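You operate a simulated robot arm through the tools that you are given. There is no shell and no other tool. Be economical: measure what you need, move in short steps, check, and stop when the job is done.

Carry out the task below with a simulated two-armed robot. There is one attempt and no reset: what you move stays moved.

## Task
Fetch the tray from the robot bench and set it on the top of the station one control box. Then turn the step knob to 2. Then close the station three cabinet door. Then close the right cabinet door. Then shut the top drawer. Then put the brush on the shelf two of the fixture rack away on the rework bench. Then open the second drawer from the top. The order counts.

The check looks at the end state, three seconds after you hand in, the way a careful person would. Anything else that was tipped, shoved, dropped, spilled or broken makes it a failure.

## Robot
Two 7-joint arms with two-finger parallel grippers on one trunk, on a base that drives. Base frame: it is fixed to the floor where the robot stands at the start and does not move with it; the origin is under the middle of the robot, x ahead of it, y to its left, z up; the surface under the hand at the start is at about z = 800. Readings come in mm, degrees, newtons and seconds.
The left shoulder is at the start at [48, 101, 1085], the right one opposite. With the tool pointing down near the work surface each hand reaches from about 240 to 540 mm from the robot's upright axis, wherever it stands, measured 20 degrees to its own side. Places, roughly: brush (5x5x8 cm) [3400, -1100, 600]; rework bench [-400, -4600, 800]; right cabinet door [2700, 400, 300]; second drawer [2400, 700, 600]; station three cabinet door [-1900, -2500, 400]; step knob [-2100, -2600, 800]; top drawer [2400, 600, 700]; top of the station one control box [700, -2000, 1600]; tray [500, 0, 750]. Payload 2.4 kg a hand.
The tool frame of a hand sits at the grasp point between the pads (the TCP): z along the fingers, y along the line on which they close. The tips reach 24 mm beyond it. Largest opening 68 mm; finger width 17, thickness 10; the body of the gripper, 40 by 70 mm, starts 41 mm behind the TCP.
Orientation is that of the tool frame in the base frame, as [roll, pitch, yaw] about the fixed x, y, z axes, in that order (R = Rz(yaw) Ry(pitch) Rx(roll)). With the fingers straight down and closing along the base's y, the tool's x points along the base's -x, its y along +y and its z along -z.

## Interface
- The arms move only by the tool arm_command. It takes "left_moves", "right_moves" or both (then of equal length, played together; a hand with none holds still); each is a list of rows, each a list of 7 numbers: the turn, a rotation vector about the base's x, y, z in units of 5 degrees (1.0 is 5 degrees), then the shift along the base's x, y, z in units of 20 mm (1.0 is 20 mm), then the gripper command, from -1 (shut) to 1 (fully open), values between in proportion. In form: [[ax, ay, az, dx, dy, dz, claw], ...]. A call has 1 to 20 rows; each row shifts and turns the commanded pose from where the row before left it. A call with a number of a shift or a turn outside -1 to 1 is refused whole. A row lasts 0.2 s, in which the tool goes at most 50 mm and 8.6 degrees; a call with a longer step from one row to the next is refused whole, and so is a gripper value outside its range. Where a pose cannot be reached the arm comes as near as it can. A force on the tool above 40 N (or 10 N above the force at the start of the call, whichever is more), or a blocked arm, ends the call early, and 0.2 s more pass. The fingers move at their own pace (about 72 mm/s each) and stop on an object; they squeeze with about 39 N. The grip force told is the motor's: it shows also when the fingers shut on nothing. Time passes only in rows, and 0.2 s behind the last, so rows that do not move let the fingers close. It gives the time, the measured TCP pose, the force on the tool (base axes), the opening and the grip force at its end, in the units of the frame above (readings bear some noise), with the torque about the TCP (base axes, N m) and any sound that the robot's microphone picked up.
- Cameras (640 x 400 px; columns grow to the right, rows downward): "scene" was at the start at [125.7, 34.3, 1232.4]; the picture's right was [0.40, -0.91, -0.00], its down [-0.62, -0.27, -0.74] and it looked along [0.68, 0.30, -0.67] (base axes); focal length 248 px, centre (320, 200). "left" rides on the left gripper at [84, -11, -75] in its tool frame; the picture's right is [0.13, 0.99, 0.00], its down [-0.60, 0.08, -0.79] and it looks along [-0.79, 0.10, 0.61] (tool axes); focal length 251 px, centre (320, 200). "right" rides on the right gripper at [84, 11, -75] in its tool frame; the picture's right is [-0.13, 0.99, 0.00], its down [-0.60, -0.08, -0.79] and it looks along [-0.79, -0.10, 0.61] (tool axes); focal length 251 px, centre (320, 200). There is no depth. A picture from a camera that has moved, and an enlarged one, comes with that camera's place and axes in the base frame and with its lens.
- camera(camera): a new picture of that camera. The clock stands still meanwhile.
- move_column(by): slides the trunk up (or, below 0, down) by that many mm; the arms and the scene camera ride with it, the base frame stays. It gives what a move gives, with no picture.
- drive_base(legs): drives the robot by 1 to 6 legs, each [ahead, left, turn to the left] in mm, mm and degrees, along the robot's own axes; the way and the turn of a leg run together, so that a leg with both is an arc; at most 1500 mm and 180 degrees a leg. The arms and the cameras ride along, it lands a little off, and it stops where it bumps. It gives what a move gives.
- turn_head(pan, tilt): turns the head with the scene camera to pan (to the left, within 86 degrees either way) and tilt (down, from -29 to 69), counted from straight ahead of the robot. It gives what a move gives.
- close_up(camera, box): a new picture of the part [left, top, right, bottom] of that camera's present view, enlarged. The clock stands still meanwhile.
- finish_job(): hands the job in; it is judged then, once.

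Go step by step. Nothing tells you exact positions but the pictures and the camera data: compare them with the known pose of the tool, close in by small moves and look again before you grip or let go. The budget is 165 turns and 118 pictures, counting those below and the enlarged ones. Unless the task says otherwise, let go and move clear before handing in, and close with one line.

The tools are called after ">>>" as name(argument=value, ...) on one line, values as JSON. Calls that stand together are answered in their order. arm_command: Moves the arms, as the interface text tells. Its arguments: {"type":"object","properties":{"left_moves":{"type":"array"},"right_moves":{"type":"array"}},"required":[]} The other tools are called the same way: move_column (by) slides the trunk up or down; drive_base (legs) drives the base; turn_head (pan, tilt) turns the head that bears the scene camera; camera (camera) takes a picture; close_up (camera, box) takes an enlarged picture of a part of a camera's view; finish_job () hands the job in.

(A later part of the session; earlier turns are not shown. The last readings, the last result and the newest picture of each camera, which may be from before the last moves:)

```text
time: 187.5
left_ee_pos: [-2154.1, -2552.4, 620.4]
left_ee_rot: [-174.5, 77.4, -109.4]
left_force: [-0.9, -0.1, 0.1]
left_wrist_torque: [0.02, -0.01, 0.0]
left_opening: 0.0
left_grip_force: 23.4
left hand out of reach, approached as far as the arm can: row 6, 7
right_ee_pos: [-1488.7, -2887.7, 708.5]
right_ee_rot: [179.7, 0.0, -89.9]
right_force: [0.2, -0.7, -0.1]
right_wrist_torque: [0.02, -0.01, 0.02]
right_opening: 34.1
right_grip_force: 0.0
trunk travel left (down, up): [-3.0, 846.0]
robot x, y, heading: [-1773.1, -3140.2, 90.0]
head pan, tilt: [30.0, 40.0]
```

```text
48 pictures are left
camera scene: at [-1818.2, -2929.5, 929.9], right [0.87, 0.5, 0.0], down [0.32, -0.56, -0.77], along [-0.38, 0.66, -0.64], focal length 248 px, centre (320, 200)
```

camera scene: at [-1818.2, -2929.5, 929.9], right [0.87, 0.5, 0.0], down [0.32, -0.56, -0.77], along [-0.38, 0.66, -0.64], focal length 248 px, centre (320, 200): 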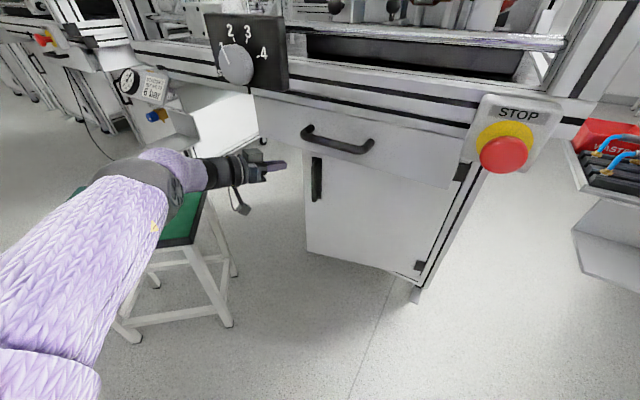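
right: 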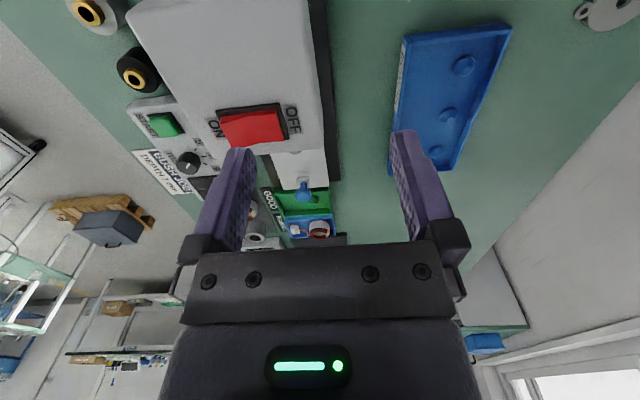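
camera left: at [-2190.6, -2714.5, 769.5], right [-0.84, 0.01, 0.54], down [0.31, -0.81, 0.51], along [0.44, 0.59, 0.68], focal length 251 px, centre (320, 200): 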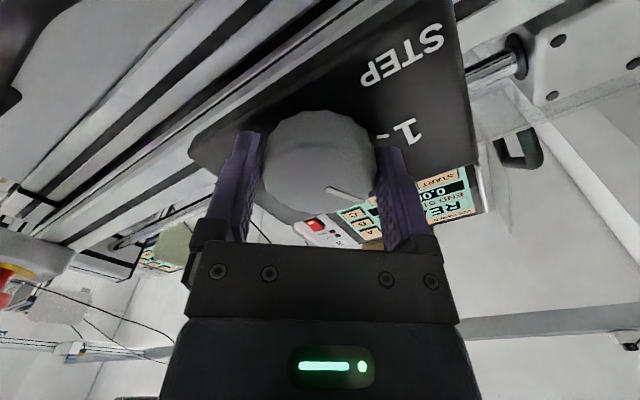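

The arm now points forward beneath the deck, left of the drawer. I shift 20 mm right and roll forward toward the door's upper left corner.

>>> drive_base(legs=[[0, -20, 0], [110, 0, 0]])

>>> camera(camera="scene")

```text
time: 189.1
left_ee_pos: [-2134.7, -2443.1, 620.7]
left_ee_rot: [-174.5, 77.4, -109.6]
left_force: [0.4, 0.7, -0.1]
left_wrist_torque: [-0.01, -0.02, 0.0]
left_opening: 0.1
left_grip_force: 23.3
right_ee_pos: [-1469.8, -2778.2, 708.5]
right_ee_rot: [179.7, 0.1, -89.9]
right_force: [0.1, -0.1, -0.3]
right_wrist_torque: [-0.02, 0.0, -0.03]
right_opening: 34.1
right_grip_force: 0.2
trunk travel left (down, up): [-3.0, 846.0]
robot x, y, heading: [-1755.2, -3032.5, 90.0]
head pan, tilt: [30.0, 40.0]
```

```text
47 pictures are left
camera scene: at [-1798.3, -2819.9, 929.9], right [0.87, 0.5, 0.0], down [0.32, -0.56, -0.77], along [-0.38, 0.66, -0.64], focal length 248 px, centre (320, 200)
```

scene: 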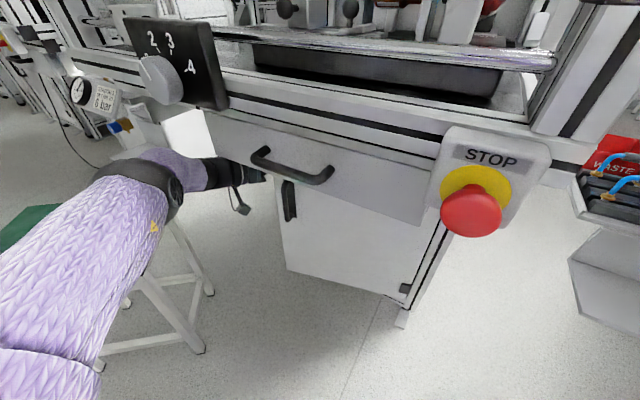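

Clear still. I go the last stretch in small rolls.

>>> drive_base(legs=[[60, 0, 0]])

>>> camera(camera="scene")

```text
time: 190.1
left_ee_pos: [-2145.7, -2408.8, 602.2]
left_ee_rot: [-168.6, 75.2, -102.3]
left_force: [0.3, -0.4, 0.5]
left_wrist_torque: [0.02, -0.03, 0.01]
left_opening: 0.0
left_grip_force: 24.1
right_ee_pos: [-1472.3, -2726.9, 708.9]
right_ee_rot: [179.8, 0.0, -89.1]
right_force: [-0.1, 0.4, 0.4]
right_wrist_torque: [0.03, -0.01, 0.01]
right_opening: 33.9
right_grip_force: 0.1
trunk travel left (down, up): [-3.0, 846.0]
robot x, y, heading: [-1753.4, -2984.2, 90.9]
head pan, tilt: [30.0, 40.0]
stopped in leg 1: the robot was blocked; the commanded pose is now the measured one
```

```text
46 pictures are left
camera scene: at [-1801.2, -2772.7, 930.1], right [0.86, 0.51, 0.0], down [0.33, -0.55, -0.77], along [-0.39, 0.66, -0.64], focal length 248 px, centre (320, 200)
```

scene: 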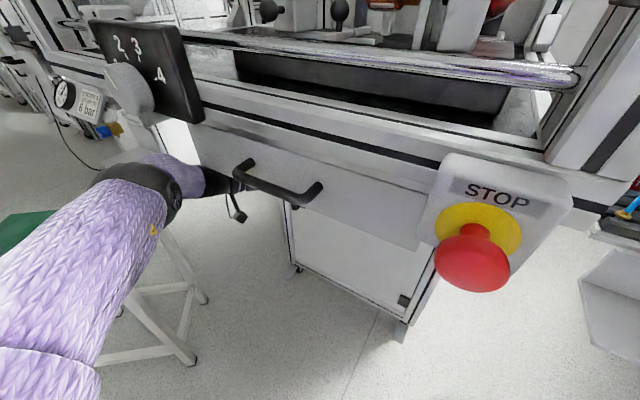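

Blocked by something at the arm, but the door looks shut or nearly so. I enlarge it.

>>> close_up(camera="scene", box=[170, 140, 450, 350])

```text
1.90 times, centred on (310, 245) of scene
camera zoom: at [-1801.2, -2772.7, 930.1], right [0.86, 0.51, 0.0], down [0.33, -0.55, -0.77], along [-0.39, 0.66, -0.64], focal length 473 px, centre (339, 114)
```

zoom: 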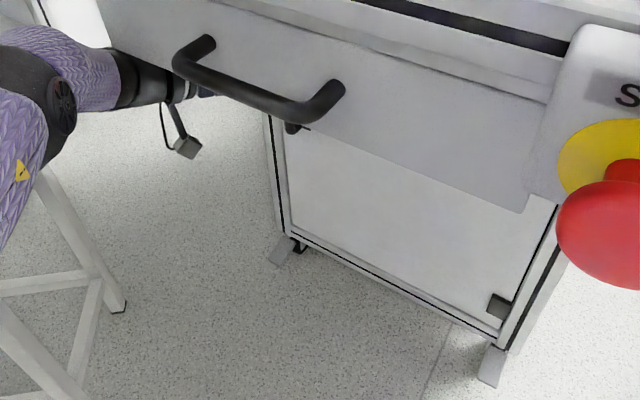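

The door is now shut flush in its frame. I back away and check that the knob is still on 2.

>>> drive_base(legs=[[-400, 0, 0]])

>>> turn_head(pan=15, tilt=22)

>>> close_up(camera="scene", box=[180, 110, 440, 290])

```text
time: 192.6
left_ee_pos: [-2139.6, -2809.7, 603.5]
left_ee_rot: [-169.2, 75.3, -102.6]
left_force: [0.6, 0.5, 0.3]
left_wrist_torque: [-0.03, -0.01, 0.02]
left_opening: 0.0
left_grip_force: 22.9
right_ee_pos: [-1465.0, -3124.6, 708.4]
right_ee_rot: [179.7, -0.1, -88.9]
right_force: [0.0, 0.6, -0.5]
right_wrist_torque: [-0.02, -0.01, 0.03]
right_opening: 34.1
right_grip_force: 0.2
trunk travel left (down, up): [-3.0, 846.0]
robot x, y, heading: [-1744.7, -3384.7, 91.0]
head pan, tilt: [30.0, 40.0]
```

```text
time: 193.4
left_ee_pos: [-2139.7, -2809.6, 602.8]
left_ee_rot: [-169.0, 75.3, -102.5]
left_force: [0.1, -0.1, 0.1]
left_wrist_torque: [0.03, 0.0, 0.02]
left_opening: 0.0
left_grip_force: 23.7
right_ee_pos: [-1465.9, -3124.0, 708.9]
right_ee_rot: [179.6, 0.0, -88.9]
right_force: [0.0, 0.1, -0.4]
right_wrist_torque: [-0.02, 0.02, 0.0]
right_opening: 34.1
right_grip_force: 0.1
trunk travel left (down, up): [-3.0, 846.0]
robot x, y, heading: [-1743.8, -3384.2, 90.8]
head pan, tilt: [15.0, 22.0]
```

```text
2.22 times, centred on (310, 200) of scene
camera zoom: at [-1776.1, -3156.1, 958.0], right [0.96, 0.28, 0.0], down [0.1, -0.36, -0.93], along [-0.26, 0.89, -0.38], focal length 552 px, centre (342, 200)
```

zoom: 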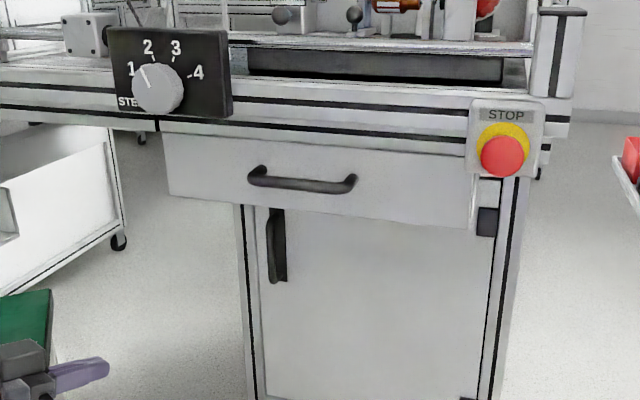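

Door shut, drawer shut, knob on 2. Next I go back through the aisle to the cabinets at x≈2500. First I fold both hands to a compact tool-down posture and raise the trunk.

>>> arm_command(left_moves=[[-0.98, 0.21, 0, 0.77, -0.77, 0.6, 0], [-0.98, 0.21, 0, 0.77, -0.77, 0.6, 0], [-0.98, 0.21, 0, 0.77, -0.77, 0.6, 0], [-0.98, 0.21, 0, 0.77, -0.77, 0.6, 0], [-0.98, 0.21, 0, 0.77, -0.77, 0.6, 0], [-0.98, 0.21, 0, 0.77, -0.77, 0.6, 0], [-0.98, 0.21, 0, 0.77, -0.77, 0.6, 0], [-0.98, 0.21, 0, 0.77, -0.77, 0.6, 0], [-0.98, 0.21, 0, 0.77, -0.77, 0.6, 0], [-0.98, 0.21, 0, 0.77, -0.77, 0.6, 0], [-0.98, 0.21, 0, 0.77, -0.77, 0.6, 0], [-0.98, 0.21, 0, 0.77, -0.77, 0.6, 0], [-0.98, 0.21, 0, 0.77, -0.77, 0.6, 0], [-0.98, 0.21, 0, 0.77, -0.77, 0.6, 0], [-0.98, 0.21, 0, 0.77, -0.77, 0.6, 0], [0, 0, 0, 0.77, -0.77, 0.6, 0]], right_moves=[[0, 0, 0, -0.4, 0.25, 0.3, 0], [0, 0, 0, -0.4, 0.25, 0.3, 0], [0, 0, 0, -0.4, 0.25, 0.3, 0], [0, 0, 0, -0.4, 0.25, 0.3, 0], [0, 0, 0, -0.4, 0.25, 0.3, 0], [0, 0, 0, -0.4, 0.25, 0.3, 0], [0, 0, 0, -0.4, 0.25, 0.3, 0], [0, 0, 0, -0.4, 0.25, 0.3, 0], [0, 0, 0, -0.4, 0.25, 0.3, 0], [0, 0, 0, -0.4, 0.25, 0.3, 0], [0, 0, 0, -0.4, 0.25, 0.3, 0], [0, 0, 0, -0.4, 0.25, 0.3, 0], [0, 0, 0, -0.4, 0.25, 0.3, 0], [0, 0, 0, -0.4, 0.25, 0.3, 0], [0, 0, 0, -0.4, 0.25, 0.3, 0], [0, 0, 0, -0.4, 0.25, 0.3, 0]])

>>> move_column(by=840)

>>> drive_base(legs=[[0, -800, 0], [0, -820, -1]])

```text
time: 196.8
left_ee_pos: [-1969.7, -3080.0, 568.9]
left_ee_rot: [-163.2, 9.2, -101.2]
left_force: [-0.4, -0.1, 0.0]
left_wrist_torque: [0.01, 0.02, 0.0]
left_opening: 34.1
left_grip_force: 0.0
left hand out of reach, approached as far as the arm can: row 9, 10, 11, 12, 13, 14, 15, 16
right_ee_pos: [-1593.3, -3043.8, 804.6]
right_ee_rot: [179.7, 0.0, -88.9]
right_force: [0.2, 0.7, -0.2]
right_wrist_torque: [-0.03, 0.02, -0.02]
right_opening: 33.8
right_grip_force: 0.1
trunk travel left (down, up): [-3.0, 846.0]
robot x, y, heading: [-1744.8, -3384.5, 91.4]
head pan, tilt: [15.0, 22.0]
```

```text
refused: 840 is not a number from -400 to 400
```

```text
time: 205.1
left_ee_pos: [-345.7, -3046.3, 567.8]
left_ee_rot: [-163.2, 9.2, -102.1]
left_force: [0.5, -0.2, 0.4]
left_wrist_torque: [0.01, 0.0, 0.02]
left_opening: 33.9
left_grip_force: 0.2
right_ee_pos: [32.0, -3017.2, 803.1]
right_ee_rot: [179.7, 0.1, -89.8]
right_force: [0.1, -0.4, 0.0]
right_wrist_torque: [0.02, -0.02, 0.05]
right_opening: 33.8
right_grip_force: 0.1
trunk travel left (down, up): [-3.0, 846.0]
robot x, y, heading: [-131.5, -3354.6, 90.2]
head pan, tilt: [15.0, 22.0]
```

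The base is now at the aisle mouth. I raise the trunk in two steps and bring the left hand up beside the right.

>>> move_column(by=400)

>>> move_column(by=400)

>>> arm_command(left_moves=[[0, 0, 0, 0, 0.5, 1, 0], [0, 0, 0, 0, 0.5, 1, 0], [0, 0, 0, 0, 0.5, 1, 0], [0, 0, 0, 0, 0, 1, 0], [0, 0, 0, 0.5, 0, 1, 0], [0, 0, 0, 0.5, 0, 1, 0], [0, 0, 0, 0.5, 0, 1, 0], [0, 0, 0, 0.5, 0, 1, 0], [0, 0, 0, 0.5, 0, 1, 0], [0, 0, 0, 0.5, 0, 1, 0], [0, 0, 0, 0.5, 0, 1, 0], [0, 0, 0, 0.5, 0, 1, 0]])

>>> turn_head(pan=0, tilt=35)

>>> camera(camera="scene")

```text
time: 208.9
left_ee_pos: [-343.5, -3064.2, 1042.6]
left_ee_rot: [-167.0, 26.2, -103.3]
left_force: [0.2, 0.0, 0.1]
left_wrist_torque: [-0.03, 0.04, 0.0]
left_opening: 33.9
left_grip_force: 0.1
right_ee_pos: [31.9, -3016.6, 1203.4]
right_ee_rot: [179.6, 0.0, -89.8]
right_force: [0.1, 0.3, -0.1]
right_wrist_torque: [0.02, 0.0, 0.02]
right_opening: 34.0
right_grip_force: 0.1
trunk travel left (down, up): [-403.0, 446.0]
robot x, y, heading: [-133.0, -3351.6, 90.4]
head pan, tilt: [15.0, 22.0]
```

```text
time: 212.7
left_ee_pos: [-345.3, -3063.6, 1442.4]
left_ee_rot: [-167.0, 26.4, -103.2]
left_force: [0.5, 0.1, -0.1]
left_wrist_torque: [0.02, 0.0, 0.01]
left_opening: 34.2
left_grip_force: 0.0
right_ee_pos: [31.4, -3017.3, 1604.2]
right_ee_rot: [179.7, 0.0, -89.8]
right_force: [-0.1, 0.5, 0.0]
right_wrist_torque: [0.0, -0.05, 0.01]
right_opening: 34.0
right_grip_force: 0.0
trunk travel left (down, up): [-803.0, 46.0]
robot x, y, heading: [-128.3, -3351.4, 90.1]
head pan, tilt: [15.0, 22.0]
```

```text
time: 215.3
left_ee_pos: [-360.2, -3063.6, 1449.6]
left_ee_rot: [-166.9, 26.7, -103.1]
left_force: [-0.4, -0.8, -0.4]
left_wrist_torque: [0.02, -0.02, 0.04]
left_opening: 33.9
left_grip_force: 0.0
left hand out of reach, approached as far as the arm can: row 1, 2, 3, 4, 5, 6, 7, 8, 9, 10, 11, 12
right_ee_pos: [31.9, -3016.2, 1604.6]
right_ee_rot: [179.7, 0.0, -89.8]
right_force: [-0.2, 0.7, 0.5]
right_wrist_torque: [-0.02, -0.01, 0.01]
right_opening: 34.1
right_grip_force: 0.1
trunk travel left (down, up): [-803.0, 46.0]
robot x, y, heading: [-127.5, -3354.5, 90.3]
head pan, tilt: [15.0, 22.0]
```

```text
time: 216.1
left_ee_pos: [-358.1, -3063.0, 1448.7]
left_ee_rot: [-166.8, 26.7, -103.1]
left_force: [0.4, -0.9, 0.6]
left_wrist_torque: [0.0, -0.01, -0.02]
left_opening: 33.7
left_grip_force: 0.0
right_ee_pos: [31.5, -3017.0, 1605.3]
right_ee_rot: [179.7, 0.0, -89.9]
right_force: [-0.1, 0.6, 0.0]
right_wrist_torque: [0.01, 0.02, 0.01]
right_opening: 34.0
right_grip_force: 0.0
trunk travel left (down, up): [-803.0, 46.0]
robot x, y, heading: [-127.3, -3354.7, 90.1]
head pan, tilt: [0.0, 35.0]
```

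```text
43 pictures are left
camera scene: at [-128.3, -3255.0, 1748.2], right [1.0, 0.0, 0.0], down [0.0, -0.57, -0.82], along [0.0, 0.82, -0.57], focal length 248 px, centre (320, 200)
```

scene: 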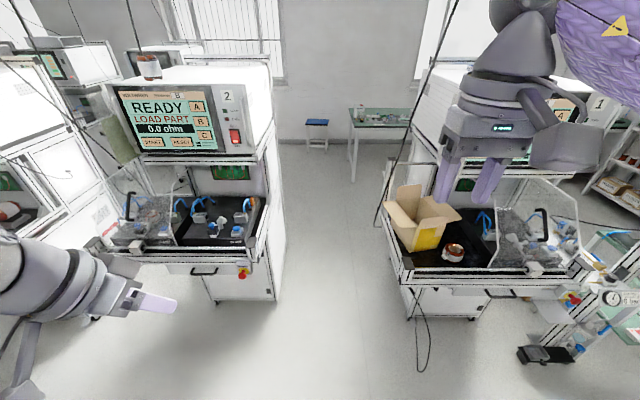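

The left arm is caught in an awkward posture. I unwind it by going back toward the flat pose, forward and up.

>>> arm_command(left_moves=[[0.97, -0.22, 0, 0, 0.9, 0.8, 0], [0.97, -0.22, 0, 0, 0.9, 0.8, 0], [0.97, -0.22, 0, 0, 0.9, 0.8, 0], [0.97, -0.22, 0, 0, 0.9, 0.8, 0], [0.97, -0.22, 0, 0, 0.9, 0.8, 0], [0.97, -0.22, 0, 0, 0.9, 0.8, 0], [0.97, -0.22, 0, 0, 0.9, 0.8, 0], [0.97, -0.22, 0, 0, 0.9, 0.8, 0], [0, 0, 0.8, 0, 0.5, 0.5, 0], [0, 0, 0.8, 0, 0.5, 0.5, 0], [0, 0, 0.8, 0, 0, 0.5, 0], [0, 0, 0, 0, 0, 0, 0]])

>>> arm_command(left_moves=[[-1, 0, 0, 0, -0.4, 0.5, 0], [-1, 0, 0, 0, -0.4, 0.5, 0], [-1, 0, 0, 0, -0.4, 0.5, 0], [-1, 0, 0, 0, -0.4, 0.5, 0], [-1, 0, 0, 0.3, -0.4, 0.5, 0], [-1, 0, 0, 0.3, -0.4, 0.5, 0], [-1, 0, 0, 0.3, -0.4, 0.5, 0], [-1, 0, 0, 0.3, -0.4, 0.5, 0], [-1, 0, 0, 0.3, -0.4, 0, 0], [-1, 0, 0, 0.3, -0.4, 0, 0], [0, 0, 0, 0, 0, 0, 0]])

>>> camera(camera="scene")

```text
time: 218.7
left_ee_pos: [-358.3, -2897.7, 1608.4]
left_ee_rot: [-167.6, 66.1, -91.7]
left_force: [0.4, -0.3, 0.7]
left_wrist_torque: [0.02, 0.01, 0.02]
left_opening: 33.9
left_grip_force: 0.1
right_ee_pos: [31.8, -3017.0, 1604.0]
right_ee_rot: [179.7, 0.0, -89.8]
right_force: [0.5, 0.5, -0.3]
right_wrist_torque: [0.0, -0.03, -0.01]
right_opening: 34.3
right_grip_force: 0.1
trunk travel left (down, up): [-803.0, 46.0]
robot x, y, heading: [-132.1, -3356.3, 90.0]
head pan, tilt: [0.0, 35.0]
```

```text
time: 221.1
left_ee_pos: [-381.4, -2958.9, 1589.8]
left_ee_rot: [-158.4, 44.7, -88.7]
left_force: [0.1, 0.7, 0.5]
left_wrist_torque: [0.02, 0.0, -0.02]
left_opening: 33.8
left_grip_force: 0.2
left hand out of reach, approached as far as the arm can: row 2, 3, 4, 5, 6, 7, 8, 9, 10
right_ee_pos: [31.4, -3016.2, 1604.4]
right_ee_rot: [179.7, 0.0, -89.8]
right_force: [0.2, -0.2, -0.3]
right_wrist_torque: [0.02, 0.01, 0.0]
right_opening: 34.0
right_grip_force: 0.0
trunk travel left (down, up): [-803.0, 46.0]
robot x, y, heading: [-127.6, -3352.8, 90.0]
head pan, tilt: [0.0, 35.0]
```

```text
42 pictures are left
camera scene: at [-128.0, -3255.2, 1748.1], right [1.0, 0.0, 0.0], down [0.0, -0.57, -0.82], along [0.0, 0.82, -0.57], focal length 248 px, centre (320, 200)
```

scene: 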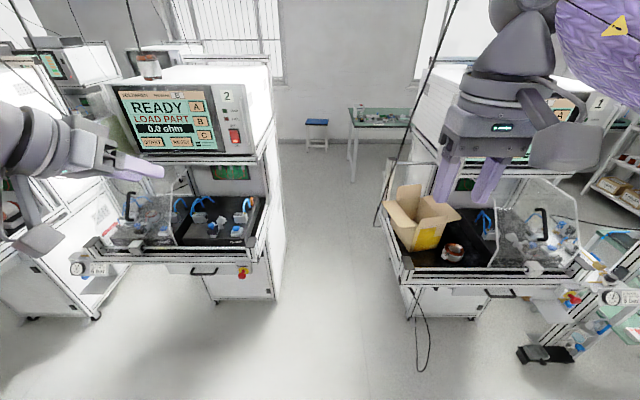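

Rotating down is blocked by the low elbow. I'll keep the left hand flat instead, straight ahead and close to the middle line, which also suits the next pushes.

>>> arm_command(left_moves=[[0, 0.71, 0.7, 0, 0.5, 0.4, 0], [0, 0.71, 0.7, 0, 0.5, 0.4, 0], [0, 0.71, 0.7, 0, 0.5, 0.4, 0], [0, 0.71, 0.7, 0, 0.5, 0.4, 0], [1, 0, 0, 0, 0.5, 0, 0], [1, 0, 0, 0, 0.5, 0, 0], [1, 0, 0, 0, 0, 0, 0], [1, 0, 0, 0.3, 0, 0, 0], [1, 0, 0, 0.6, 0, 0, 0], [1, 0, 0, 0.8, 0, 0, 0], [1, 0, 0, 0.8, 0, 0, 0], [1, 0, 0, 0.8, 0, 0, 0], [0, 0, 0, 0.8, 0, 0, 0], [0, 0, 0, 0.8, 0, 0, 0], [0, 0, 0, 0, 0, 0, 0]])

>>> turn_head(pan=60, tilt=45)

>>> camera(camera="scene")

```text
time: 224.3
left_ee_pos: [-356.9, -2939.1, 1604.6]
left_ee_rot: [-165.6, 84.5, -81.4]
left_force: [-0.6, -0.8, 0.3]
left_wrist_torque: [-0.01, 0.01, -0.03]
left_opening: 34.2
left_grip_force: 0.0
left hand out of reach, approached as far as the arm can: row 1, 2, 3, 4, 11, 12, 13, 14
right_ee_pos: [31.5, -3016.8, 1603.4]
right_ee_rot: [179.7, 0.1, -89.7]
right_force: [1.0, -0.3, -0.4]
right_wrist_torque: [-0.01, 0.01, 0.03]
right_opening: 34.1
right_grip_force: 0.1
trunk travel left (down, up): [-803.0, 46.0]
robot x, y, heading: [-131.2, -3356.4, 90.3]
head pan, tilt: [0.0, 35.0]
```

```text
time: 225.6
left_ee_pos: [-354.5, -2937.9, 1605.2]
left_ee_rot: [-165.9, 84.4, -81.6]
left_force: [-0.2, -0.4, -0.8]
left_wrist_torque: [-0.02, 0.02, -0.01]
left_opening: 33.9
left_grip_force: 0.1
right_ee_pos: [31.5, -3016.8, 1604.6]
right_ee_rot: [179.7, -0.1, -89.7]
right_force: [-0.2, -0.2, -0.2]
right_wrist_torque: [0.02, -0.01, 0.02]
right_opening: 34.1
right_grip_force: 0.0
trunk travel left (down, up): [-803.0, 46.0]
robot x, y, heading: [-129.1, -3357.3, 90.3]
head pan, tilt: [60.0, 45.0]
```

```text
41 pictures are left
camera scene: at [-198.4, -3302.6, 1733.3], right [0.5, 0.87, 0.0], down [0.61, -0.35, -0.71], along [-0.61, 0.35, -0.71], focal length 248 px, centre (320, 200)
```

scene: 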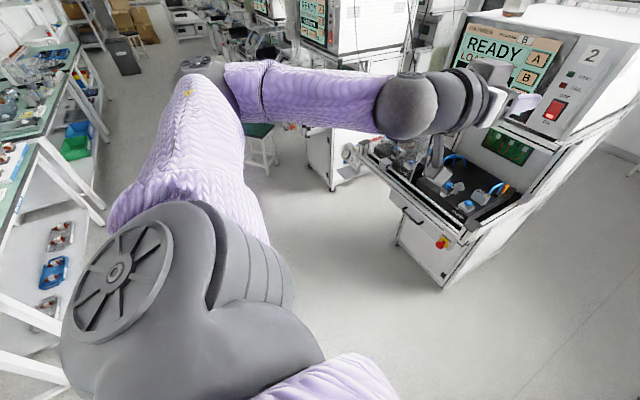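

The elbow sits far out. I'll straighten the arm forward-left, turn the tool down there, then draw it back in.

>>> arm_command(left_moves=[[0, 0, 0, -0.6, 0.9, 0, 0], [0, 0, 0, -0.6, 0.9, 0, 0], [0, 0, 0, -0.6, 0.9, 0, 0], [0, 0, 0, -0.6, 0.9, 0, 0], [0, 0, 0, -0.6, 0.9, 0, 0], [0, 0, 0, -0.6, 0.9, 0, 0], [0, 0, 0, -0.6, 0.9, 0, 0], [-1, 0, 0, 0, 0, 0, 0], [-1, 0, 0, 0, 0, 0, 0], [-1, 0, 0, 0, 0, 0, 0], [-1, 0, 0, 0, -0.3, 0, 0], [-1, 0, 0, 0, -0.3, 0, 0], [-1, 0, 0, 0, -0.3, 0, 0], [-1, 0, 0, 0, -0.3, 0, 0], [-1, 0, 0, 0, -0.3, 0, 0], [-1, 0, 0, 0, -0.3, 0, 0], [-1, 0, 0, 0, -0.3, 0, 0], [-1, 0, 0, 0, -0.3, 0, 0], [-1, 0, 0, 0, -0.3, 0, 0], [0, 0, 0, 0, 0, 0, 0]])

>>> camera(camera="scene")

```text
time: 229.8
left_ee_pos: [-441.3, -2822.8, 1606.7]
left_ee_rot: [-172.5, 62.5, -88.2]
left_force: [-0.6, -0.2, 0.6]
left_wrist_torque: [0.02, 0.01, 0.01]
left_opening: 34.0
left_grip_force: 0.1
left hand out of reach, approached as far as the arm can: row 7, 13, 14, 15, 16, 17, 18, 19
right_ee_pos: [32.3, -3016.1, 1603.2]
right_ee_rot: [179.6, 0.1, -89.8]
right_force: [-0.3, -0.1, -0.1]
right_wrist_torque: [-0.02, -0.04, 0.01]
right_opening: 34.1
right_grip_force: 0.1
trunk travel left (down, up): [-803.0, 46.0]
robot x, y, heading: [-128.7, -3355.1, 90.1]
head pan, tilt: [60.0, 45.0]
```

```text
40 pictures are left
camera scene: at [-198.4, -3302.6, 1733.3], right [0.5, 0.87, 0.0], down [0.61, -0.35, -0.71], along [-0.61, 0.35, -0.71], focal length 248 px, centre (320, 200)
```

scene: 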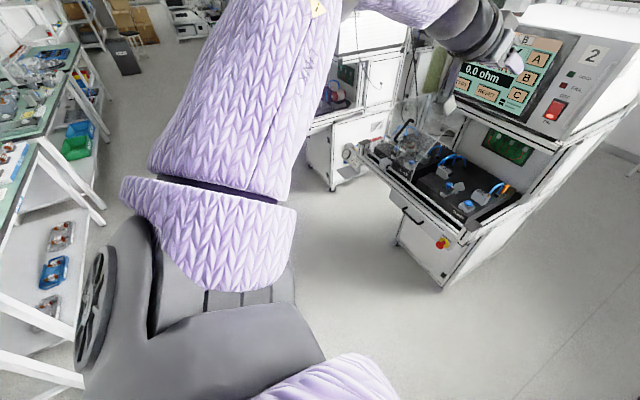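

The elbow has now risen, a better posture. I turn the tool down further while drawing the hand back.

>>> arm_command(left_moves=[[0, 0, 0, 0.4, -0.9, 0, 0], [0, 0, 0, 0.4, -0.9, 0, 0], [-1, 0, 0, 0.4, -0.9, 0, 0], [-1, 0, 0, 0.4, -0.9, 0, 0], [-1, 0, 0, 0.4, -0.9, 0, 0], [-1, 0, 0, 0.4, -0.6, 0, 0], [-1, 0, 0, 0.5, -0.6, 0, 0], [-1, 0, 0, 0.6, -0.5, 0, 0], [-1, 0, 0, 0.7, -0.4, 0, 0], [-1, 0, 0, 0.8, -0.3, 0, 0], [0, 0, 0, 0.8, 0, 0, 0], [0, 0, 0, 0.8, 0, 0, 0], [0, 0, 0, 0.8, 0, 0, 0], [0, 0, 0, 0, 0, 0, 0]])

>>> move_column(by=46)

>>> camera(camera="scene")

```text
time: 232.8
left_ee_pos: [-406.5, -2966.6, 1492.0]
left_ee_rot: [-169.4, 38.0, -88.4]
left_force: [0.6, 1.3, -0.5]
left_wrist_torque: [0.01, 0.01, 0.02]
left_opening: 33.7
left_grip_force: 0.1
left hand out of reach, approached as far as the arm can: row 3, 4, 5, 6, 7, 8, 9, 10, 11, 12, 13
right_ee_pos: [29.8, -3017.2, 1604.5]
right_ee_rot: [179.7, 0.0, -89.9]
right_force: [0.2, -0.2, -0.4]
right_wrist_torque: [0.03, -0.02, -0.03]
right_opening: 34.0
right_grip_force: 0.2
trunk travel left (down, up): [-803.0, 46.0]
robot x, y, heading: [-132.0, -3353.8, 90.1]
head pan, tilt: [60.0, 45.0]
```

```text
time: 233.7
left_ee_pos: [-406.1, -2966.1, 1537.3]
left_ee_rot: [-169.5, 37.9, -88.3]
left_force: [-0.2, 1.0, 0.8]
left_wrist_torque: [-0.03, -0.01, 0.02]
left_opening: 34.0
left_grip_force: 0.2
right_ee_pos: [31.5, -3017.8, 1650.0]
right_ee_rot: [179.7, 0.0, -89.7]
right_force: [-0.5, -0.7, -0.2]
right_wrist_torque: [-0.01, 0.0, 0.05]
right_opening: 34.0
right_grip_force: 0.0
trunk travel left (down, up): [-849.0, 0.0]
robot x, y, heading: [-128.2, -3352.3, 90.1]
head pan, tilt: [60.0, 45.0]
```

```text
39 pictures are left
camera scene: at [-198.4, -3302.7, 1779.4], right [0.5, 0.87, 0.0], down [0.61, -0.35, -0.71], along [-0.61, 0.35, -0.71], focal length 248 px, centre (320, 200)
```

scene: 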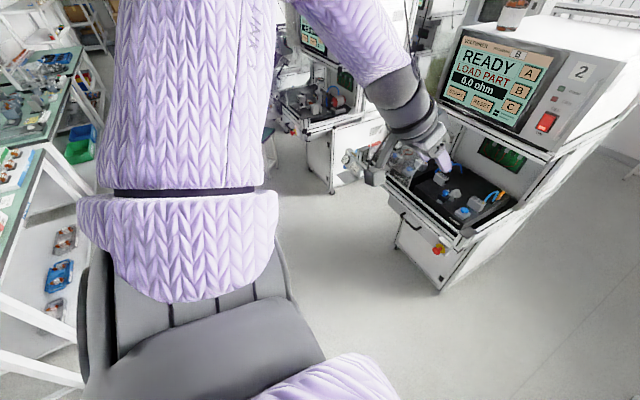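

Much better posture, elbow up. I bring the hand inward now.

>>> arm_command(left_moves=[[0, 0, 0, 0.9, 0, 0.3, 0], [0, 0, 0, 0.9, 0, 0.3, 0], [0, 0, 0, 0.9, 0, 0.3, 0], [0, 0, 0, 0.9, 0, 0.3, 0], [0, 0, 0, 0.9, 0, 0.3, 0], [0, 0, 0, 0.9, 0, 0.3, 0], [-1, 0, 0, 0, -0.3, 0.5, 0], [-1, 0, 0, 0, -0.3, 0.5, 0], [-1, 0, 0, 0, -0.3, 0.5, 0], [-1, 0, 0, 0, -0.3, 0.5, 0], [-1, 0, 0, 0, 0, 0.5, 0], [-1, 0, 0, 0, 0, 0.5, 0], [-1, 0, 0, 0, 0, 0.5, 0], [0, 0, 0, 0, 0, 0, 0]])

>>> turn_head(pan=0, tilt=35)

>>> camera(camera="scene")

```text
time: 236.7
left_ee_pos: [-321.1, -3003.4, 1610.5]
left_ee_rot: [-170.4, 2.9, -88.8]
left_force: [-0.4, -0.1, 0.0]
left_wrist_torque: [0.03, 0.02, 0.01]
left_opening: 34.1
left_grip_force: 0.0
left hand out of reach, approached as far as the arm can: row 1, 2, 3, 4
right_ee_pos: [31.0, -3016.5, 1650.4]
right_ee_rot: [179.7, -0.1, -89.8]
right_force: [1.2, -1.0, 0.2]
right_wrist_torque: [0.0, 0.0, -0.03]
right_opening: 33.8
right_grip_force: 0.0
trunk travel left (down, up): [-849.0, 0.0]
robot x, y, heading: [-127.8, -3355.0, 90.1]
head pan, tilt: [60.0, 45.0]
```

```text
time: 238.0
left_ee_pos: [-320.9, -3002.6, 1611.1]
left_ee_rot: [-170.4, 2.9, -88.7]
left_force: [0.1, 0.3, 0.1]
left_wrist_torque: [-0.01, 0.0, 0.04]
left_opening: 33.7
left_grip_force: 0.0
right_ee_pos: [30.2, -3017.0, 1651.1]
right_ee_rot: [179.8, -0.1, -89.7]
right_force: [0.2, -0.6, -0.1]
right_wrist_torque: [0.02, 0.02, -0.01]
right_opening: 33.8
right_grip_force: 0.1
trunk travel left (down, up): [-849.0, 0.0]
robot x, y, heading: [-126.5, -3356.1, 90.1]
head pan, tilt: [0.0, 35.0]
```

```text
38 pictures are left
camera scene: at [-128.2, -3255.1, 1794.2], right [1.0, 0.01, 0.0], down [0.0, -0.57, -0.82], along [0.0, 0.82, -0.57], focal length 248 px, centre (320, 200)
```

scene: 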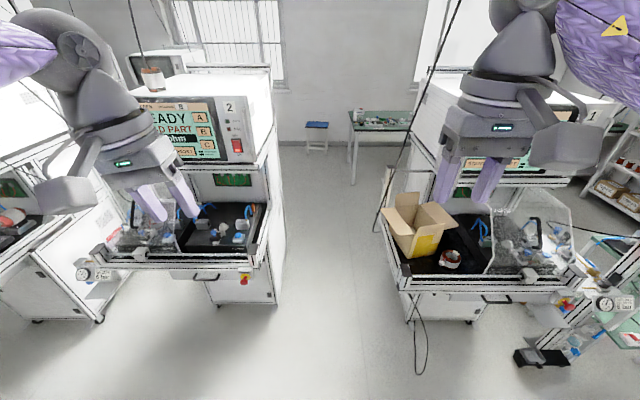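

The left arm is back in its compact pose. I tuck it a bit more and drive back through the aisle to y≈−900.

>>> arm_command(left_moves=[[0, 0.64, 0, 0.9, 0, 0.5, 0], [0, 0.64, 0, 0.9, 0, 0.5, 0], [0, 0.64, 0, 0.9, 0, 0.5, 0], [0, 0, 0, 0, 0, 0, 0]])

>>> drive_base(legs=[[0, -12, 0], [1250, 0, 0], [1200, 0, 0]])

>>> drive_base(legs=[[0, 0, -90], [1400, 0, 0]])

>>> turn_head(pan=15, tilt=30)

>>> camera(camera="scene")

```text
time: 239.0
left_ee_pos: [-265.6, -3003.2, 1642.2]
left_ee_rot: [179.8, 3.2, -89.2]
left_force: [0.0, -1.0, -0.7]
left_wrist_torque: [0.02, -0.03, -0.01]
left_opening: 33.8
left_grip_force: 0.0
right_ee_pos: [32.1, -3018.1, 1650.7]
right_ee_rot: [179.8, 0.0, -89.8]
right_force: [-0.2, 0.1, 0.1]
right_wrist_torque: [-0.01, 0.02, -0.01]
right_opening: 34.0
right_grip_force: 0.0
trunk travel left (down, up): [-849.0, 0.0]
robot x, y, heading: [-127.0, -3353.4, 90.4]
head pan, tilt: [0.0, 35.0]
```

```text
time: 251.3
left_ee_pos: [-265.7, -550.4, 1641.2]
left_ee_rot: [179.9, 3.0, -89.1]
left_force: [0.7, 1.5, -0.8]
left_wrist_torque: [0.01, -0.03, 0.01]
left_opening: 34.0
left_grip_force: 0.1
right_ee_pos: [32.3, -564.7, 1650.2]
right_ee_rot: [179.8, 0.0, -89.7]
right_force: [0.0, -0.6, -0.2]
right_wrist_torque: [0.01, 0.0, 0.02]
right_opening: 34.3
right_grip_force: 0.0
trunk travel left (down, up): [-849.0, 0.0]
robot x, y, heading: [-129.3, -901.2, 90.3]
head pan, tilt: [0.0, 35.0]
```

```text
time: 262.1
left_ee_pos: [1614.7, -725.0, 1641.4]
left_ee_rot: [179.9, 3.1, -177.9]
left_force: [0.0, -0.8, -0.5]
left_wrist_torque: [-0.01, -0.04, 0.02]
left_opening: 33.9
left_grip_force: 0.0
right_ee_pos: [1607.2, -1023.3, 1650.8]
right_ee_rot: [179.7, 0.0, -178.5]
right_force: [-0.9, 0.7, -0.2]
right_wrist_torque: [0.01, -0.01, -0.01]
right_opening: 34.0
right_grip_force: 0.0
trunk travel left (down, up): [-849.0, 0.0]
robot x, y, heading: [1265.4, -869.6, 1.6]
head pan, tilt: [0.0, 35.0]
```

```text
time: 262.8
left_ee_pos: [1615.2, -723.7, 1642.3]
left_ee_rot: [-179.9, 3.1, -178.0]
left_force: [-0.4, -0.1, 0.2]
left_wrist_torque: [0.0, 0.02, -0.02]
left_opening: 34.1
left_grip_force: 0.1
right_ee_pos: [1607.3, -1023.6, 1650.4]
right_ee_rot: [179.7, 0.0, -178.5]
right_force: [-0.1, -0.1, 0.7]
right_wrist_torque: [-0.02, 0.0, 0.01]
right_opening: 34.0
right_grip_force: 0.0
trunk travel left (down, up): [-849.0, 0.0]
robot x, y, heading: [1269.3, -869.5, 1.9]
head pan, tilt: [15.0, 30.0]
```

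```text
37 pictures are left
camera scene: at [1364.0, -844.2, 1802.0], right [0.28, -0.96, 0.0], down [-0.48, -0.14, -0.87], along [0.83, 0.25, -0.5], focal length 248 px, centre (320, 200)
```

scene: 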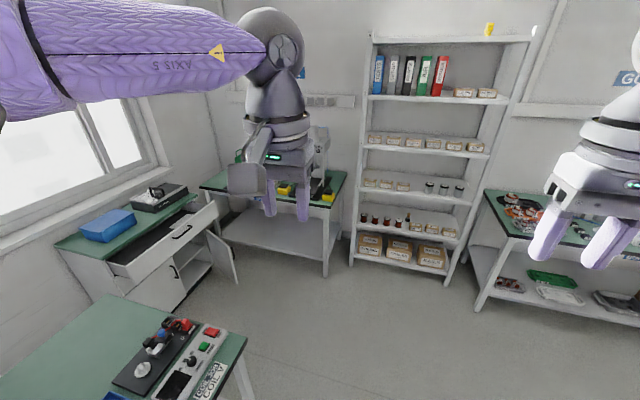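

I see the cabinet with its top drawer pulled out and its right door open, and the fixture rack to the right. I enlarge both.

>>> close_up(camera="scene", box=[50, 180, 250, 310])

>>> close_up(camera="scene", box=[340, 110, 500, 280])

```text
3.08 times, centred on (150, 245) of scene
camera zoom: at [1364.0, -844.2, 1802.0], right [0.28, -0.96, 0.0], down [-0.48, -0.14, -0.87], along [0.83, 0.25, -0.5], focal length 764 px, centre (843, 62)
```

zoom: 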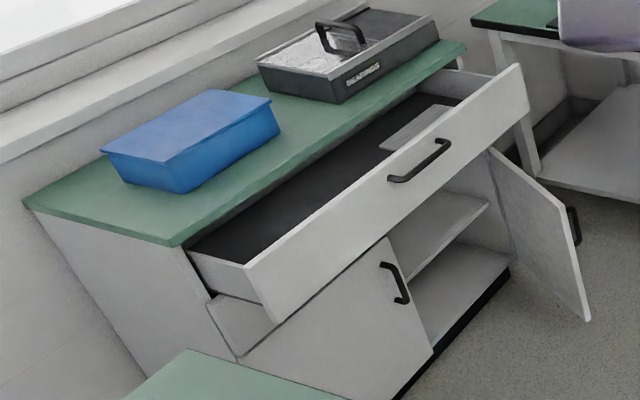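

```text
2.35 times, centred on (420, 195) of scene
camera zoom: at [1364.0, -844.2, 1802.0], right [0.28, -0.96, 0.0], down [-0.48, -0.14, -0.87], along [0.83, 0.25, -0.5], focal length 585 px, centre (85, 212)
```

zoom: 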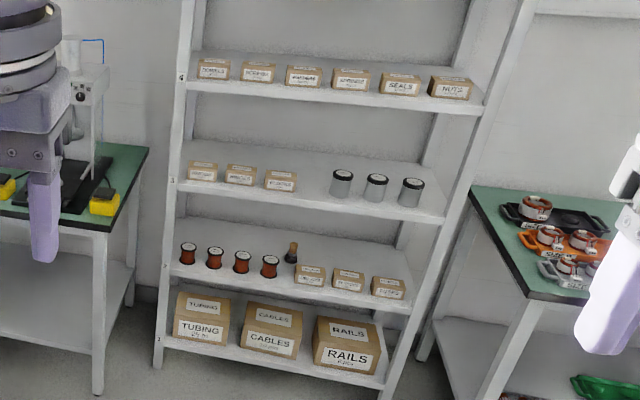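

Geometry: the cabinet's front is at y≈625, x 1960–2711; the right door (z 80–515) is hinged at x≈2711 and open about 70°, its free edge near [2589, 274]; the top drawer sticks out to y≈490. I drive in front of it, facing it, and lower the trunk.

>>> drive_base(legs=[[1230, 0, 0], [0, 0, 88], [400, 0, 0]])

>>> move_column(by=-400)

>>> move_column(by=-400)

>>> turn_head(pan=0, tilt=25)

>>> camera(camera="scene")

```text
time: 274.9
left_ee_pos: [2385.0, -79.1, 1641.3]
left_ee_rot: [180.0, 3.0, -91.4]
left_force: [1.1, 0.6, 0.5]
left_wrist_torque: [-0.02, 0.03, -0.01]
left_opening: 34.0
left_grip_force: 0.0
right_ee_pos: [2681.2, -104.7, 1650.4]
right_ee_rot: [179.7, -0.1, -91.8]
right_force: [-0.3, 1.6, 0.4]
right_wrist_torque: [-0.04, -0.01, -0.01]
right_opening: 34.1
right_grip_force: 0.0
trunk travel left (down, up): [-849.0, 0.0]
robot x, y, heading: [2507.6, -434.5, 88.4]
head pan, tilt: [15.0, 30.0]
```

```text
time: 278.7
left_ee_pos: [2383.5, -80.6, 1241.5]
left_ee_rot: [-179.9, 3.3, -91.4]
left_force: [-0.6, -0.2, -0.6]
left_wrist_torque: [-0.03, 0.0, -0.02]
left_opening: 33.8
left_grip_force: 0.1
right_ee_pos: [2681.8, -103.6, 1250.6]
right_ee_rot: [179.7, 0.0, -91.9]
right_force: [0.3, -0.5, -0.2]
right_wrist_torque: [0.02, 0.0, 0.01]
right_opening: 34.2
right_grip_force: 0.1
trunk travel left (down, up): [-449.0, 400.0]
robot x, y, heading: [2507.6, -433.8, 88.2]
head pan, tilt: [15.0, 30.0]
```

```text
time: 282.5
left_ee_pos: [2384.3, -79.3, 840.6]
left_ee_rot: [180.0, 3.1, -91.3]
left_force: [0.0, -0.3, -0.1]
left_wrist_torque: [-0.01, -0.03, -0.01]
left_opening: 34.1
left_grip_force: 0.1
right_ee_pos: [2681.2, -104.8, 850.2]
right_ee_rot: [179.7, 0.0, -91.8]
right_force: [-0.6, -1.0, 0.2]
right_wrist_torque: [-0.01, -0.01, 0.01]
right_opening: 34.1
right_grip_force: 0.2
trunk travel left (down, up): [-49.0, 800.0]
robot x, y, heading: [2507.8, -434.2, 88.1]
head pan, tilt: [15.0, 30.0]
```

```text
time: 283.3
left_ee_pos: [2385.0, -80.4, 839.8]
left_ee_rot: [180.0, 3.2, -91.2]
left_force: [-0.2, -0.5, 0.6]
left_wrist_torque: [0.01, -0.01, 0.03]
left_opening: 34.1
left_grip_force: 0.0
right_ee_pos: [2681.5, -103.2, 850.4]
right_ee_rot: [179.7, 0.0, -91.9]
right_force: [0.7, 0.1, 0.0]
right_wrist_torque: [-0.05, 0.0, 0.01]
right_opening: 33.9
right_grip_force: 0.0
trunk travel left (down, up): [-49.0, 800.0]
robot x, y, heading: [2509.2, -434.4, 88.4]
head pan, tilt: [0.0, 25.0]
```

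```text
34 pictures are left
camera scene: at [2516.7, -222.4, 1001.6], right [1.0, -0.03, 0.0], down [-0.01, -0.42, -0.91], along [0.03, 0.91, -0.42], focal length 248 px, centre (320, 200)
```

scene: 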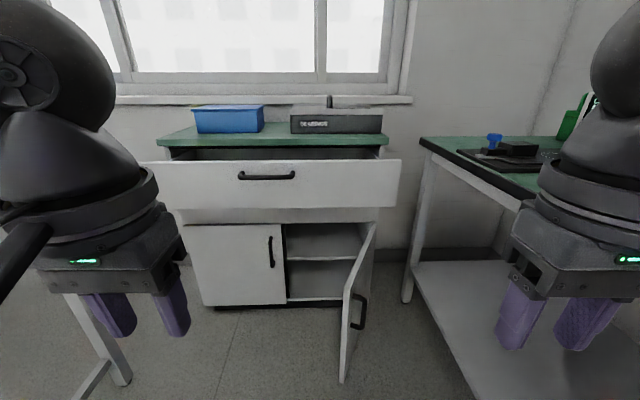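

Clear view: the door's free edge is at [2600, 277] (top z≈501), hinge at [2745, 631], and the top drawer front at y≈440, z 670–815. I lower the right hand, tilted 35° forward and closed, ready to push the door from its right side.

>>> arm_command(right_moves=[[1, 0, 0, 0.12, 0.37, -0.97, -1], [1, 0, 0, 0.12, 0.37, -0.97, -1], [1, 0, 0, 0.12, 0.37, -0.97, -1], [1, 0, 0, 0.12, 0.37, -0.97, -1], [1, 0, 0, 0.12, 0.37, -0.97, -1], [1, 0, 0, 0.12, 0.37, -0.97, -1], [1, 0, 0, 0.12, 0.37, -0.97, -1], [0, 0, 0, 0.12, 0.37, -0.97, -1], [0, 0, 0, 0.12, 0.37, -0.97, -1], [0, 0, 0, 0.12, 0.37, -0.97, -1], [0, 0, 0, 0.12, 0.37, -0.97, -1], [0, 0, 0, 0.12, 0.37, -0.97, -1], [0, 0, 0, 0.12, 0.37, -0.97, -1], [0, 0, 0, 0.12, 0.37, -0.97, -1], [0, 0, 0, 0.12, 0.37, -0.97, -1], [0, 0, 0, 0.12, 0.37, -0.97, -1], [0, 0, 0, 0.12, 0.37, -0.97, -1]])

>>> move_column(by=-47)

>>> camera(camera="scene")

```text
time: 286.9
left_ee_pos: [2384.7, -79.4, 841.7]
left_ee_rot: [-179.9, 3.1, -91.3]
left_force: [-0.3, 0.0, 0.8]
left_wrist_torque: [0.01, -0.01, 0.02]
left_opening: 34.0
left_grip_force: 0.0
right_ee_pos: [2723.5, 22.4, 519.8]
right_ee_rot: [178.4, 35.0, -92.2]
right_force: [0.7, -0.9, -0.4]
right_wrist_torque: [0.03, 0.02, -0.01]
right_opening: 0.3
right_grip_force: 23.9
trunk travel left (down, up): [-49.0, 800.0]
robot x, y, heading: [2510.2, -438.1, 88.3]
head pan, tilt: [0.0, 25.0]
```

```text
time: 287.8
left_ee_pos: [2384.2, -80.6, 793.9]
left_ee_rot: [180.0, 3.2, -91.3]
left_force: [-0.3, 0.0, -0.7]
left_wrist_torque: [-0.01, 0.02, 0.02]
left_opening: 34.0
left_grip_force: 0.0
right_ee_pos: [2722.6, 22.0, 474.8]
right_ee_rot: [178.5, 35.1, -92.2]
right_force: [0.2, -0.6, 0.5]
right_wrist_torque: [0.0, 0.0, 0.0]
right_opening: 0.0
right_grip_force: 23.5
trunk travel left (down, up): [-2.0, 847.0]
robot x, y, heading: [2507.4, -439.2, 88.3]
head pan, tilt: [0.0, 25.0]
```

```text
33 pictures are left
camera scene: at [2517.3, -204.7, 952.2], right [1.0, -0.03, 0.0], down [-0.01, -0.42, -0.91], along [0.03, 0.91, -0.42], focal length 248 px, centre (320, 200)
```

scene: 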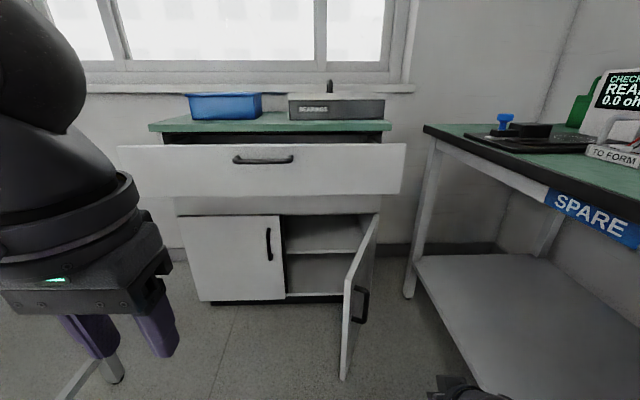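

The right hand is at [2722, 22, 475] with reach to spare. I lower it 30 mm, lift and draw back the left hand so it won't touch the drawer, then roll forward beside the door.

>>> arm_command(left_moves=[[0, 0, 0, 0, -0.6, 0.9, 0], [0, 0, 0, 0, -0.6, 0.9, 0], [0, 0, 0, 0, -0.6, 0.9, 0], [0, 0, 0, 0, -0.6, 0.9, 0], [0, 0, 0, 0, -0.6, 0.9, 0]], right_moves=[[0, 0, 0, 0, 0, -0.4, -1], [0, 0, 0, 0, 0, -0.4, -1], [0, 0, 0, 0, 0, -0.4, -1], [0, 0, 0, 0, 0, -0.4, -1], [0, 0, 0, 0, 0, 0, -1]])

>>> drive_base(legs=[[308, 0, 0]])

>>> turn_head(pan=-15, tilt=50)

>>> camera(camera="scene")

```text
time: 289.0
left_ee_pos: [2383.3, -139.8, 884.3]
left_ee_rot: [180.0, 3.1, -91.3]
left_force: [0.8, -1.1, -0.2]
left_wrist_torque: [-0.01, -0.03, -0.02]
left_opening: 34.0
left_grip_force: 0.2
right_ee_pos: [2722.2, 22.0, 440.7]
right_ee_rot: [178.4, 34.9, -92.2]
right_force: [0.4, 0.5, 0.6]
right_wrist_torque: [-0.01, -0.03, 0.01]
right_opening: 0.0
right_grip_force: 23.4
trunk travel left (down, up): [-2.0, 847.0]
robot x, y, heading: [2511.9, -437.9, 88.3]
head pan, tilt: [0.0, 25.0]
```

```text
time: 291.1
left_ee_pos: [2392.5, 167.9, 883.7]
left_ee_rot: [179.9, 3.1, -91.3]
left_force: [0.2, -0.6, 0.2]
left_wrist_torque: [0.03, 0.01, 0.0]
left_opening: 34.2
left_grip_force: 0.0
right_ee_pos: [2730.5, 330.1, 440.8]
right_ee_rot: [178.4, 34.9, -92.1]
right_force: [-0.1, -0.8, -0.7]
right_wrist_torque: [0.01, 0.0, 0.0]
right_opening: 0.0
right_grip_force: 23.5
trunk travel left (down, up): [-2.0, 847.0]
robot x, y, heading: [2518.8, -130.6, 88.6]
head pan, tilt: [0.0, 25.0]
```

```text
time: 292.0
left_ee_pos: [2391.8, 168.5, 884.3]
left_ee_rot: [180.0, 3.2, -91.1]
left_force: [0.3, -0.6, -0.6]
left_wrist_torque: [-0.03, 0.01, 0.01]
left_opening: 34.1
left_grip_force: 0.0
right_ee_pos: [2730.7, 330.2, 441.9]
right_ee_rot: [178.3, 35.0, -92.2]
right_force: [-0.3, -0.5, 0.4]
right_wrist_torque: [-0.01, 0.02, 0.01]
right_opening: 0.0
right_grip_force: 23.6
trunk travel left (down, up): [-2.0, 847.0]
robot x, y, heading: [2519.6, -129.1, 88.3]
head pan, tilt: [-15.0, 50.0]
```

```text
32 pictures are left
camera scene: at [2545.6, 85.6, 914.7], right [0.96, -0.29, 0.0], down [-0.22, -0.73, -0.64], along [0.18, 0.62, -0.77], focal length 248 px, centre (320, 200)
```

scene: 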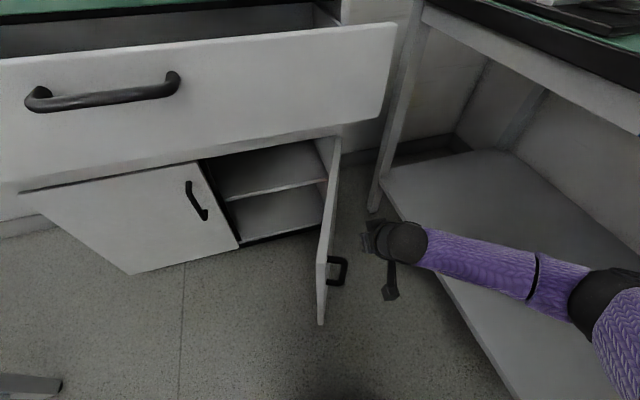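

The hand is right of the open door, beside its handle. I strafe left and then follow the door's arc inward.

>>> drive_base(legs=[[0, 112, 0], [40, 73, 0], [62, 58, 0]])

>>> camera(camera="scene")

```text
time: 294.5
left_ee_pos: [2153.1, 276.4, 884.5]
left_ee_rot: [-180.0, 3.0, -91.2]
left_force: [0.1, -0.3, -1.0]
left_wrist_torque: [-0.01, 0.04, 0.03]
left_opening: 34.1
left_grip_force: 0.2
right_ee_pos: [2490.9, 438.5, 441.6]
right_ee_rot: [178.4, 35.1, -92.1]
right_force: [0.3, 0.0, 0.3]
right_wrist_torque: [0.02, -0.05, -0.04]
right_opening: 0.0
right_grip_force: 23.3
trunk travel left (down, up): [-2.0, 847.0]
robot x, y, heading: [2277.9, -14.4, 88.5]
head pan, tilt: [-15.0, 50.0]
```

```text
31 pictures are left
camera scene: at [2305.9, 194.4, 914.7], right [0.96, -0.29, 0.0], down [-0.22, -0.73, -0.64], along [0.18, 0.62, -0.77], focal length 248 px, centre (320, 200)
```

scene: 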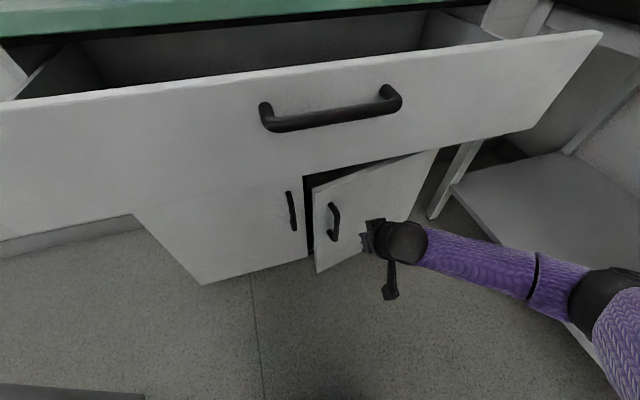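

The door followed and is about 20° open. I continue pushing inward.

>>> drive_base(legs=[[70, 20, 0], [50, 5, 0]])

>>> camera(camera="scene")

```text
time: 296.1
left_ee_pos: [2131.6, 400.1, 884.6]
left_ee_rot: [180.0, 3.2, -91.2]
left_force: [-0.4, 0.8, 0.1]
left_wrist_torque: [0.02, -0.04, 0.01]
left_opening: 34.2
left_grip_force: 0.0
right_ee_pos: [2468.9, 561.2, 441.7]
right_ee_rot: [178.4, 35.0, -92.2]
right_force: [-0.2, 0.3, -0.4]
right_wrist_torque: [0.0, 0.0, -0.03]
right_opening: 0.0
right_grip_force: 23.9
trunk travel left (down, up): [-2.0, 847.0]
robot x, y, heading: [2255.5, 106.4, 88.6]
head pan, tilt: [-15.0, 50.0]
```

```text
30 pictures are left
camera scene: at [2284.6, 315.4, 914.7], right [0.96, -0.29, 0.0], down [-0.22, -0.73, -0.64], along [0.19, 0.62, -0.77], focal length 248 px, centre (320, 200)
```

scene: 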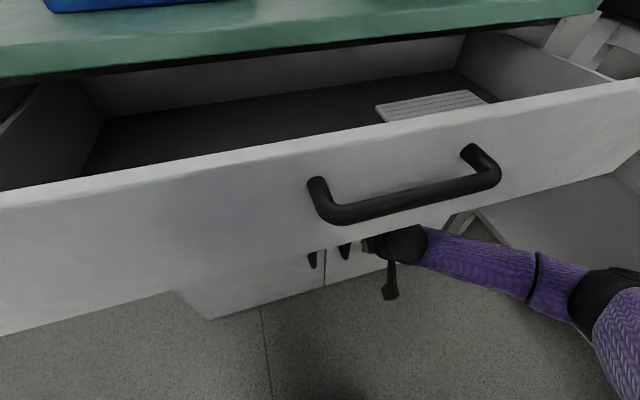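

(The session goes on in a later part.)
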